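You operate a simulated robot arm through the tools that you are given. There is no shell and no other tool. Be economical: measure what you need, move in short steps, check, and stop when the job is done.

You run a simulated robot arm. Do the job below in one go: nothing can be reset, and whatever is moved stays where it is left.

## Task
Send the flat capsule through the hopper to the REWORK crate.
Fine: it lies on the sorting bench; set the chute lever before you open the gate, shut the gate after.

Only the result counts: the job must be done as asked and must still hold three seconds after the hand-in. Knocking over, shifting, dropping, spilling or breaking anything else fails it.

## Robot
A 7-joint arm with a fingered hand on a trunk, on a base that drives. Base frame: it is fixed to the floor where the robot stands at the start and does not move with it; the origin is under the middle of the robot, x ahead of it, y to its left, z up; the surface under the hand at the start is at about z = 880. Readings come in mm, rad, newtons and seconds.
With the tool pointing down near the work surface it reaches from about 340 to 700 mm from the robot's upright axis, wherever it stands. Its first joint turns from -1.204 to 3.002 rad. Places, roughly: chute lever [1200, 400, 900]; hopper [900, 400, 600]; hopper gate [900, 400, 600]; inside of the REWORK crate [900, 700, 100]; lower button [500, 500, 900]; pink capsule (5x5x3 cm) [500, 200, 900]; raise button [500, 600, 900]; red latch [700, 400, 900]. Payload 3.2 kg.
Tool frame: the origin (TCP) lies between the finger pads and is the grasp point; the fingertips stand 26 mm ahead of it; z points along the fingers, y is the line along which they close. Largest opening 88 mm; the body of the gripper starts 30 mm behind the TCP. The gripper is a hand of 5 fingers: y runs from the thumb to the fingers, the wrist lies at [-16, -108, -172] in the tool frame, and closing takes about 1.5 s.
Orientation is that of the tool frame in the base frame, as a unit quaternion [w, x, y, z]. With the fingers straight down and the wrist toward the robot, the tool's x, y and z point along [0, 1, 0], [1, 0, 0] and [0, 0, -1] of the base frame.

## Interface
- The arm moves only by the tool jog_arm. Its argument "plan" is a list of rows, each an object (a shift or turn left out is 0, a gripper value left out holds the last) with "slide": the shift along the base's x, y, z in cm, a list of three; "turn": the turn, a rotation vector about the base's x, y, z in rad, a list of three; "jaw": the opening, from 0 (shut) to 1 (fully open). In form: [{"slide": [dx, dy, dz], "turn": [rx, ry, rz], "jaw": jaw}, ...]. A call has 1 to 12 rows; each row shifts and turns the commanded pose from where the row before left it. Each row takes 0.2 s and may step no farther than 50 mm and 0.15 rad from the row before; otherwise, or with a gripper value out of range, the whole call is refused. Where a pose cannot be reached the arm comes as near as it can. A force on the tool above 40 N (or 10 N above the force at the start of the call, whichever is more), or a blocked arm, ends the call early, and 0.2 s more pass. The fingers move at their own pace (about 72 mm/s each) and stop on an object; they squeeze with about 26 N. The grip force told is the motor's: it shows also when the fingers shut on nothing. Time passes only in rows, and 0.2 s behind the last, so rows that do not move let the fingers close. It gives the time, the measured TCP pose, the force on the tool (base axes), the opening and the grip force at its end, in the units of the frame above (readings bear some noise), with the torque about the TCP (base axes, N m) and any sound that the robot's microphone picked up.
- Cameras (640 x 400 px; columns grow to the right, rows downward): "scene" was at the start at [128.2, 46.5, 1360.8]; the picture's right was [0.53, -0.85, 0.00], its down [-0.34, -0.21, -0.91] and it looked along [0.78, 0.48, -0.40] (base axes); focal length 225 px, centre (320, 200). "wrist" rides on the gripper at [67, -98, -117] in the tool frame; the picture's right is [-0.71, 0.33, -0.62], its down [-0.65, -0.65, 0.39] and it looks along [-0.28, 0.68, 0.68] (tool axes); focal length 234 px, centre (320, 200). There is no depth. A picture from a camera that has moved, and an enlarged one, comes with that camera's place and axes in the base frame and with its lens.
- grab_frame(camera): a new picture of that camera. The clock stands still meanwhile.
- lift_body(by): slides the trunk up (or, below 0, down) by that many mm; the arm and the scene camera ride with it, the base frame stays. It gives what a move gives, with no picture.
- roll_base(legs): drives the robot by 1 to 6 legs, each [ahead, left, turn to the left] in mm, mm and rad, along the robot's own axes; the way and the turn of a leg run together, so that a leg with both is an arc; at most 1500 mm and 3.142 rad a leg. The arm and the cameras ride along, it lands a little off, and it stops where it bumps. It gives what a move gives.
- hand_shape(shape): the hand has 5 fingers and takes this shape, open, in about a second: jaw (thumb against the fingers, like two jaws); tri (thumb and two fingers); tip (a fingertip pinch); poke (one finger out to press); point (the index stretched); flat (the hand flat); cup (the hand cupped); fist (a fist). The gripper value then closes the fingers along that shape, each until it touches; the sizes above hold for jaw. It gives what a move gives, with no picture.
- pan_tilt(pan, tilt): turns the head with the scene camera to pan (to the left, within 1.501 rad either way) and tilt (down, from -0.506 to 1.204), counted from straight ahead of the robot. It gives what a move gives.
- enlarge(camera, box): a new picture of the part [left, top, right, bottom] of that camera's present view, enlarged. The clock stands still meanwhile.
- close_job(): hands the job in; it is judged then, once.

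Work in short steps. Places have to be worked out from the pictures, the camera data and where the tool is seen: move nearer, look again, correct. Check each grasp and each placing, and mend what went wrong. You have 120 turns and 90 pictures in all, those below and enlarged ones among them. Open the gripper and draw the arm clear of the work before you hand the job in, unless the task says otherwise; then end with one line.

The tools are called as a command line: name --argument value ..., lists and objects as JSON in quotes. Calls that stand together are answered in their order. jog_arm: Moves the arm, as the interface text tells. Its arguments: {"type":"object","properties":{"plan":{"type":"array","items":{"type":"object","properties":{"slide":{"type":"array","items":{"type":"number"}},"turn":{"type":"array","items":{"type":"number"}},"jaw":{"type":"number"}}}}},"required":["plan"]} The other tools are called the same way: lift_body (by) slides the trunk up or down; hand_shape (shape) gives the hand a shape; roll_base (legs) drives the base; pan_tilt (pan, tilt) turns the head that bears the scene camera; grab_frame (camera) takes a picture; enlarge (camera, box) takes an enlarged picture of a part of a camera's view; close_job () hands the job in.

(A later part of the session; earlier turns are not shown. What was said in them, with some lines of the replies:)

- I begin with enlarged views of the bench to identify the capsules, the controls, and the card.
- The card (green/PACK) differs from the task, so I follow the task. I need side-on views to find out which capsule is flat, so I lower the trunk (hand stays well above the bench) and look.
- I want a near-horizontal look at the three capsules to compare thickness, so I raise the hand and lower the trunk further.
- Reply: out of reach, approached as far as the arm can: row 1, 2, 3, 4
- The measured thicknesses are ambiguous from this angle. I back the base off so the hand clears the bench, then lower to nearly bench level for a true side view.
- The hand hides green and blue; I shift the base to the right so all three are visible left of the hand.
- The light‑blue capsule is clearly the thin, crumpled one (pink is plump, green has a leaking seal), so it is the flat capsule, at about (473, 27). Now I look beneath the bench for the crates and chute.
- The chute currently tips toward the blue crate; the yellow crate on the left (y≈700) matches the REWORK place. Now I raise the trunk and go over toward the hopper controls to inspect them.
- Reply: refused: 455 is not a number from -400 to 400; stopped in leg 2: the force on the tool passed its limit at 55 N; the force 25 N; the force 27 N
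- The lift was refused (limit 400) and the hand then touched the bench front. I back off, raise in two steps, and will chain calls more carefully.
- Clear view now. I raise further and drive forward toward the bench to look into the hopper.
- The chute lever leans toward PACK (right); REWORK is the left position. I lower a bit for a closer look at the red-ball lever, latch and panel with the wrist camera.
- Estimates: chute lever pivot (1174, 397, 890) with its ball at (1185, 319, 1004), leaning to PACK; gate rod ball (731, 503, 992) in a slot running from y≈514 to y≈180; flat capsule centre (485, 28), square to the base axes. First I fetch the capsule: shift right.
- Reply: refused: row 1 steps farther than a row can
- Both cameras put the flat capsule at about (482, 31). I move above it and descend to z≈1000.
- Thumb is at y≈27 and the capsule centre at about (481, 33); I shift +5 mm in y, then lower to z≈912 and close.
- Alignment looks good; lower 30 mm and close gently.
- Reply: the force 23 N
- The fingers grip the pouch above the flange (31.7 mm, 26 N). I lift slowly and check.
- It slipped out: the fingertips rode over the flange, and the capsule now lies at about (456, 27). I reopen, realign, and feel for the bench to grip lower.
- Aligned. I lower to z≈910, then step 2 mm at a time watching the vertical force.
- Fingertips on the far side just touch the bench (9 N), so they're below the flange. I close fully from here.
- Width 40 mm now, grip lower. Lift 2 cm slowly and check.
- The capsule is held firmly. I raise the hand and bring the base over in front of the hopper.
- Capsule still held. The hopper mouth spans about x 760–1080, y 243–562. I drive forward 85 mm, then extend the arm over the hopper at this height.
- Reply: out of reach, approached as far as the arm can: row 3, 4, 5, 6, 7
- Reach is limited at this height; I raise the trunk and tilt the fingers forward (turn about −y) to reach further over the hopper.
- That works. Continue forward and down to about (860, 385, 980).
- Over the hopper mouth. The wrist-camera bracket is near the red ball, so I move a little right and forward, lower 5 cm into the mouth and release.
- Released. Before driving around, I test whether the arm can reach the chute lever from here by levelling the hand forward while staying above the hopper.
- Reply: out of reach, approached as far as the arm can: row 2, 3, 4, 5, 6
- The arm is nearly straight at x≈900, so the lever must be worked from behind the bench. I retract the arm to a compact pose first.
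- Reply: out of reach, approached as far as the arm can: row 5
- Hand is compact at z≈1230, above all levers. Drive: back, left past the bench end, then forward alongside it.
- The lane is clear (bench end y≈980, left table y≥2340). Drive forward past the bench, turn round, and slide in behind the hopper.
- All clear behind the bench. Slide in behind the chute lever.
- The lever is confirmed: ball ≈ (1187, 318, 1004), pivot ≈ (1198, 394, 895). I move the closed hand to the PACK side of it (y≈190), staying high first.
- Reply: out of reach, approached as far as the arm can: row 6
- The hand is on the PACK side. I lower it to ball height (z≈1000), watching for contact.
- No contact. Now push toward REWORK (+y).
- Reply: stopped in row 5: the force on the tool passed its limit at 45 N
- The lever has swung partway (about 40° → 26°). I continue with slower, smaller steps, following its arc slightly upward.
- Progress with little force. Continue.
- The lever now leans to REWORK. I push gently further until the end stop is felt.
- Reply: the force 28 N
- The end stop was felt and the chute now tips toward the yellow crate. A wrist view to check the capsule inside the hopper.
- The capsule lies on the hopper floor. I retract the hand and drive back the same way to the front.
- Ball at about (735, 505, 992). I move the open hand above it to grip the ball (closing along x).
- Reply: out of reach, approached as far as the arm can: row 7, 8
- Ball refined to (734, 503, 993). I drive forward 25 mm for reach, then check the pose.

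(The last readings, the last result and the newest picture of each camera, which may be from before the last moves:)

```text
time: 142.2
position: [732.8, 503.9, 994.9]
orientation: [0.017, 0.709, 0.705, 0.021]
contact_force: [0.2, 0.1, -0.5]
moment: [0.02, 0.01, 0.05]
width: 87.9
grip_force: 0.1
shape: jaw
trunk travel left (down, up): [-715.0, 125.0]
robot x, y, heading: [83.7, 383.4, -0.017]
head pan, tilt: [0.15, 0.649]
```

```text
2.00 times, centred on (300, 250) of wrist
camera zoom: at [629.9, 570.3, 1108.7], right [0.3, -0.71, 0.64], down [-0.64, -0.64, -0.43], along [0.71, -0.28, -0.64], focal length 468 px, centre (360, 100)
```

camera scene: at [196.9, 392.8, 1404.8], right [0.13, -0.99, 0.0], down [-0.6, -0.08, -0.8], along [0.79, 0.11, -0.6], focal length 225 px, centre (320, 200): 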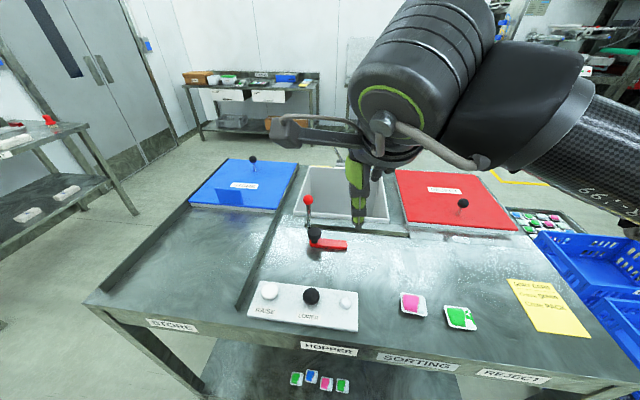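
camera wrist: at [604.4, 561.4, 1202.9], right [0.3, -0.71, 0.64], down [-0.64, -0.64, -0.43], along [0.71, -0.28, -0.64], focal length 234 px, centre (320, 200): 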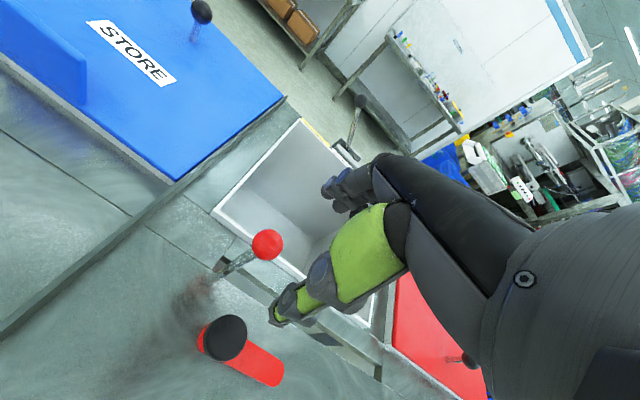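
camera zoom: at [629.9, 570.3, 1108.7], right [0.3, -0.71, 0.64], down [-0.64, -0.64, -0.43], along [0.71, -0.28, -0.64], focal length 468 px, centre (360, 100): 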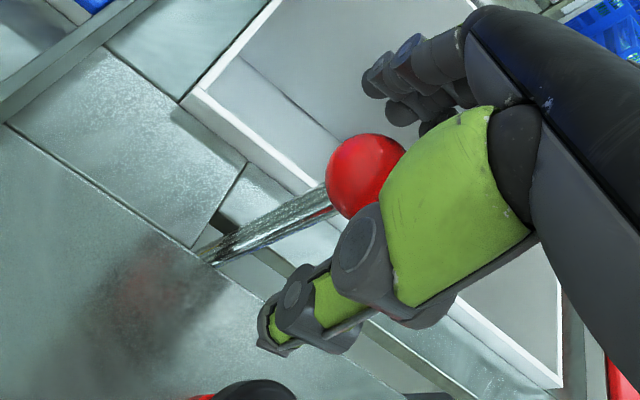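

The ball sits between thumb and fingers. Close on it.

jog_arm --plan '[{"jaw": 0.5}, {"jaw": 0.3}, {"jaw": 0}, {"jaw": 0}, {"jaw": 0}, {"jaw": 0}]'

jog_arm --plan '[{"slide": [0, -0.5, 0]}, {"slide": [0, -0.8, 0]}, {"slide": [0, -0.8, 0]}, {"slide": [0, -0.8, 0]}]'

```text
time: 143.6
position: [733.0, 503.7, 995.6]
orientation: [0.015, 0.709, 0.705, 0.02]
contact_force: [-4.1, -0.6, -6.8]
moment: [-0.02, 0.05, -0.03]
width: 20.9
grip_force: 26.0
shape: jaw
trunk travel left (down, up): [-715.0, 125.0]
robot x, y, heading: [91.3, 385.2, -0.017]
head pan, tilt: [0.15, 0.649]
```

```text
time: 144.6
position: [733.7, 474.3, 995.4]
orientation: [0.016, 0.708, 0.706, 0.02]
contact_force: [-7.3, 2.1, -7.5]
moment: [0.03, 0.12, 0.01]
width: 20.8
grip_force: 26.4
shape: jaw
trunk travel left (down, up): [-715.0, 125.0]
robot x, y, heading: [86.5, 384.8, -0.019]
head pan, tilt: [0.15, 0.649]
```

It moves freely (≈30 mm, 2 N). Continue opening along the slot.

jog_arm --plan '[{"slide": [0, -1.2, 0]}, {"slide": [0, -1.5, 0]}, {"slide": [0, -1.5, 0]}, {"slide": [0, -1.5, 0]}, {"slide": [0, -1.5, 0]}, {"slide": [0, -1.5, 0]}]'

enlarge --camera "scene" --box '[220, 130, 440, 290]'

```text
time: 146.0
position: [732.5, 385.7, 995.8]
orientation: [0.017, 0.708, 0.705, 0.02]
contact_force: [-8.3, 1.0, -7.6]
moment: [0.01, 0.12, 0.01]
width: 20.6
grip_force: 26.1
shape: jaw
trunk travel left (down, up): [-715.0, 125.0]
robot x, y, heading: [87.3, 382.6, -0.021]
head pan, tilt: [0.15, 0.649]
```

```text
2.50 times, centred on (330, 210) of scene
camera zoom: at [222.1, 391.8, 1404.8], right [0.13, -0.99, 0.0], down [-0.6, -0.08, -0.8], along [0.79, 0.11, -0.6], focal length 562 px, centre (295, 175)
```

zoom: 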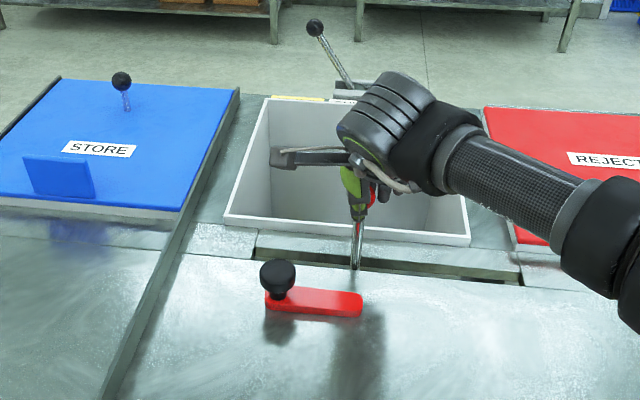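

The rod translates upright along the slot. Continue toward the right end.

jog_arm --plan '[{"slide": [0, -1.5, 0]}, {"slide": [0, -1.5, 0]}, {"slide": [0, -1.5, 0]}, {"slide": [0, -1.5, 0]}, {"slide": [0, -1.5, 0]}, {"slide": [0, -1.5, 0]}, {"slide": [0, -1.5, 0]}, {"slide": [0, -1.5, 0]}]'

jog_arm --plan '[{"slide": [0, -1, 0]}, {"slide": [0, -1, 0]}, {"slide": [0, -1, 0]}, {"slide": [0, -1, 0]}, {"slide": [0, -1, 0]}, {"slide": [0, -1, 0]}, {"slide": [0, -1, 0]}]'

```text
time: 147.8
position: [732.7, 266.1, 996.4]
orientation: [0.015, 0.709, 0.705, 0.021]
contact_force: [-8.3, 1.7, -7.8]
moment: [-0.01, 0.11, 0.0]
width: 20.4
grip_force: 25.9
shape: jaw
trunk travel left (down, up): [-715.0, 125.0]
robot x, y, heading: [88.6, 385.5, -0.021]
head pan, tilt: [0.15, 0.649]
```

```text
time: 149.4
position: [732.2, 197.7, 995.4]
orientation: [0.017, 0.71, 0.704, 0.021]
contact_force: [-6.5, 2.2, -9.4]
moment: [-0.01, 0.13, 0.01]
width: 20.2
grip_force: 26.2
shape: jaw
trunk travel left (down, up): [-715.0, 125.0]
robot x, y, heading: [87.6, 383.6, -0.018]
head pan, tilt: [0.15, 0.649]
```

jog_arm --plan '[{"slide": [0, -0.6, 0]}, {"slide": [0, -0.6, 0]}, {"slide": [0, -0.6, 0]}, {}, {}]'

grab_frame --camera "scene"

grab_frame --camera "wrist"

```text
time: 150.6
position: [732.1, 189.6, 995.7]
orientation: [0.016, 0.706, 0.708, 0.02]
contact_force: [-4.6, 28.5, -12.0]
moment: [0.14, 0.06, 0.25]
width: 20.3
grip_force: 26.1
shape: jaw
trunk travel left (down, up): [-715.0, 125.0]
robot x, y, heading: [85.0, 381.1, -0.015]
head pan, tilt: [0.15, 0.649]
```

```text
18 pictures are left
camera scene: at [223.9, 401.0, 1404.6], right [0.13, -0.99, 0.01], down [-0.6, -0.09, -0.8], along [0.79, 0.1, -0.61], focal length 225 px, centre (320, 200)
```

scene: 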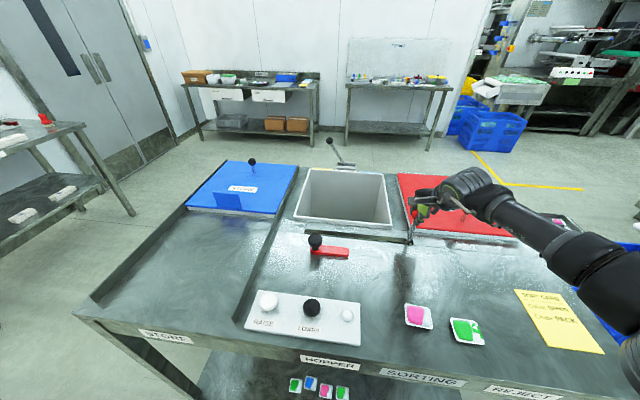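

```text
17 pictures are left
camera wrist: at [629.3, 255.7, 1108.8], right [0.3, -0.71, 0.64], down [-0.63, -0.65, -0.42], along [0.71, -0.27, -0.64], focal length 234 px, centre (320, 200)
```

wrist: 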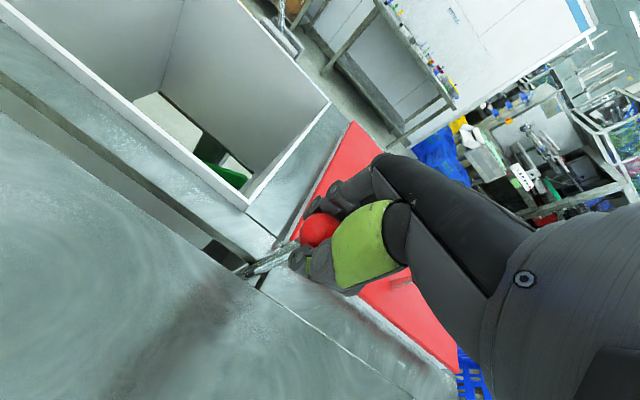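

The gate is fully open (end stop felt, see-through bottom). Now shut it by moving the ball back.

jog_arm --plan '[{"slide": [0, 0.8, 0]}, {"slide": [0, 1.2, 0]}, {"slide": [0, 1.5, 0]}, {"slide": [0, 1.5, 0]}, {"slide": [0, 1.5, 0]}, {"slide": [0, 1.5, 0]}, {"slide": [0, 1.5, 0]}, {"slide": [0, 1.5, 0]}, {"slide": [0, 1.5, 0]}, {"slide": [0, 1.5, 0]}, {"slide": [0, 1.5, 0]}]'

jog_arm --plan '[{"slide": [0, 1.5, 0]}, {"slide": [0, 1.5, 0]}, {"slide": [0, 1.5, 0]}, {"slide": [0, 1.5, 0]}, {"slide": [0, 1.5, 0]}, {"slide": [0, 1.5, 0]}, {"slide": [0, 1.5, 0]}, {"slide": [0, 1.5, 0]}, {"slide": [0, 1, 0]}]'

```text
time: 153.0
position: [733.9, 336.1, 996.3]
orientation: [0.016, 0.708, 0.706, 0.021]
contact_force: [-7.6, -1.3, -12.5]
moment: [-0.09, 0.11, -0.03]
width: 20.2
grip_force: 26.2
shape: jaw
trunk travel left (down, up): [-715.0, 125.0]
robot x, y, heading: [89.7, 382.0, -0.015]
head pan, tilt: [0.15, 0.649]
```

```text
time: 155.0
position: [733.2, 465.8, 996.3]
orientation: [0.016, 0.708, 0.706, 0.021]
contact_force: [-8.1, -1.5, -10.8]
moment: [-0.05, 0.14, -0.02]
width: 19.9
grip_force: 25.7
shape: jaw
trunk travel left (down, up): [-715.0, 125.0]
robot x, y, heading: [86.5, 383.1, -0.016]
head pan, tilt: [0.15, 0.649]
```

jog_arm --plan '[{"slide": [0, 1, 0]}, {"slide": [0, 1, 0]}, {"slide": [0, 0.8, 0]}, {"slide": [0, 0.6, 0]}, {"slide": [0, 0.5, 0]}, {"slide": [0, 0.5, 0]}, {}]'

```text
time: 156.6
position: [734.2, 504.3, 994.6]
orientation: [0.016, 0.71, 0.703, 0.021]
contact_force: [-9.3, -12.8, -11.7]
moment: [-0.15, 0.12, -0.15]
width: 20.0
grip_force: 25.7
shape: jaw
trunk travel left (down, up): [-715.0, 125.0]
robot x, y, heading: [87.4, 382.3, -0.02]
head pan, tilt: [0.15, 0.649]
```

Gate back at its start position against the stop. Release and rise straight up.

jog_arm --plan '[{"jaw": 0.5}, {"jaw": 1}, {"jaw": 1}, {"jaw": 1}, {"jaw": 1}, {"jaw": 1}, {"slide": [0, 0, 3]}, {"slide": [0, 0, 4]}, {"slide": [-1, 0, 4]}, {"slide": [-3, 0, 3]}, {"slide": [-4, -1, 2]}, {"slide": [-4, -1, 2]}]'

grab_frame --camera "wrist"

```text
time: 159.2
position: [609.8, 489.7, 1176.7]
orientation: [0.017, 0.709, 0.705, 0.022]
contact_force: [-0.1, -0.4, -0.1]
moment: [0.01, -0.01, 0.01]
width: 87.8
grip_force: 0.0
shape: jaw
trunk travel left (down, up): [-715.0, 125.0]
robot x, y, heading: [88.6, 386.7, -0.019]
head pan, tilt: [0.15, 0.649]
```

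```text
16 pictures are left
camera wrist: at [505.8, 556.1, 1289.2], right [0.29, -0.71, 0.64], down [-0.63, -0.64, -0.43], along [0.71, -0.28, -0.64], focal length 234 px, centre (320, 200)
```

wrist: 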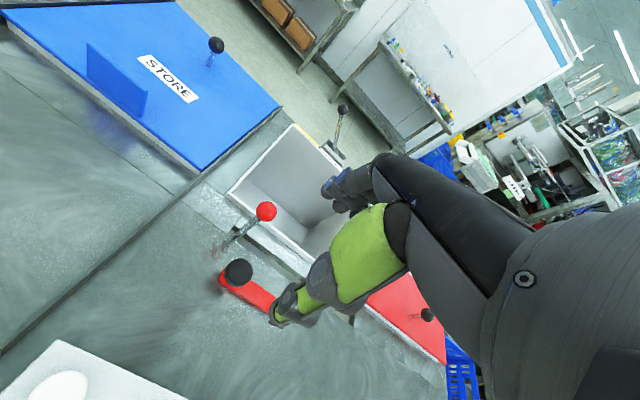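

Gate closed, lever free. Now back away and lower the trunk to look into the yellow crate.

roll_base --legs '[[-450, 0, 0], [0, 200, 0]]'

lift_body --by -400

pan_tilt --pan 0.15 --tilt 0.55

grab_frame --camera "scene"

```text
time: 163.2
position: [157.6, 692.5, 1174.6]
orientation: [0.016, 0.71, 0.704, 0.021]
contact_force: [0.4, 0.0, -0.5]
moment: [0.02, 0.02, 0.03]
width: 87.9
grip_force: 0.1
shape: jaw
trunk travel left (down, up): [-715.0, 125.0]
robot x, y, heading: [-370.6, 587.9, -0.017]
head pan, tilt: [0.15, 0.649]
```

```text
time: 167.0
position: [158.2, 691.6, 775.0]
orientation: [0.016, 0.709, 0.705, 0.021]
contact_force: [0.5, -0.8, -0.1]
moment: [0.02, -0.01, 0.01]
width: 88.0
grip_force: 0.0
shape: jaw
trunk travel left (down, up): [-315.0, 525.0]
robot x, y, heading: [-368.7, 587.0, -0.017]
head pan, tilt: [0.15, 0.649]
```

```text
time: 167.7
position: [157.6, 691.1, 775.9]
orientation: [0.017, 0.709, 0.705, 0.022]
contact_force: [0.2, -0.4, 0.4]
moment: [0.0, 0.04, -0.01]
width: 87.8
grip_force: 0.2
shape: jaw
trunk travel left (down, up): [-315.0, 525.0]
robot x, y, heading: [-369.7, 590.4, -0.019]
head pan, tilt: [0.15, 0.55]
```

```text
15 pictures are left
camera scene: at [-228.6, 595.8, 1013.6], right [0.13, -0.99, 0.0], down [-0.52, -0.07, -0.85], along [0.85, 0.11, -0.52], focal length 225 px, centre (320, 200)
```

scene: 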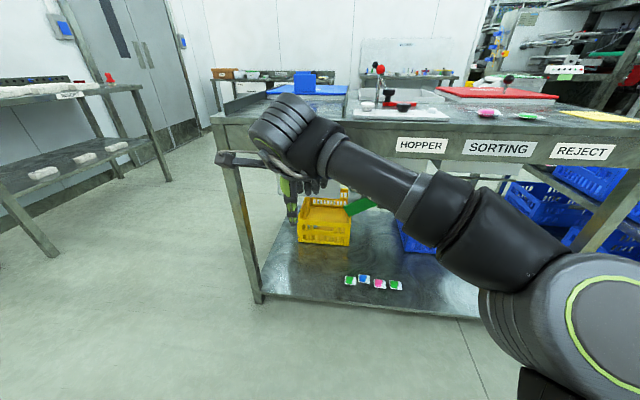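

roll_base --legs '[[0, -330, 0]]'

enlarge --camera "scene" --box '[180, 130, 380, 270]'

```text
time: 169.8
position: [151.3, 361.3, 775.5]
orientation: [0.016, 0.712, 0.702, 0.021]
contact_force: [-0.6, 0.0, 0.5]
moment: [0.03, -0.01, 0.01]
width: 88.0
grip_force: 0.0
shape: jaw
trunk travel left (down, up): [-315.0, 525.0]
robot x, y, heading: [-375.9, 257.8, -0.032]
head pan, tilt: [0.15, 0.55]
```

```text
2.86 times, centred on (280, 200) of scene
camera zoom: at [-236.0, 267.4, 1013.6], right [0.12, -0.99, 0.0], down [-0.52, -0.06, -0.85], along [0.85, 0.11, -0.52], focal length 642 px, centre (434, 200)
```

zoom: 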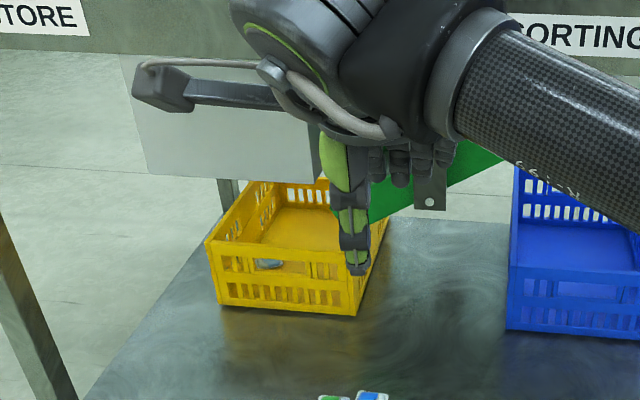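

enlarge --camera "scene" --box '[240, 185, 320, 245]'

```text
6.67 times, centred on (280, 215) of scene
camera zoom: at [-236.0, 267.4, 1013.6], right [0.12, -0.99, 0.0], down [-0.52, -0.06, -0.85], along [0.85, 0.11, -0.52], focal length 1498 px, centre (587, 100)
```

zoom: 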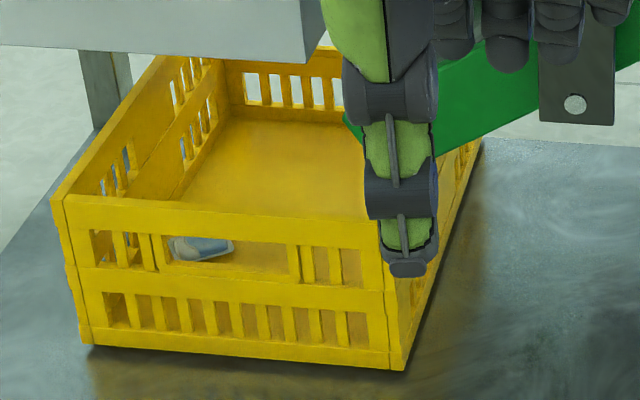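

The pale blue flat capsule is visible inside the yellow REWORK crate. The gate is shut, the hand is open, and the arm is clear of the bench, so I hand in.

close_job

```text
The job is handed in.
```

I sent the flat (pale blue) capsule through the hopper, and it now lies in the yellow REWORK crate. I set the chute lever to REWORK before opening the gate, and the gate is shut again.
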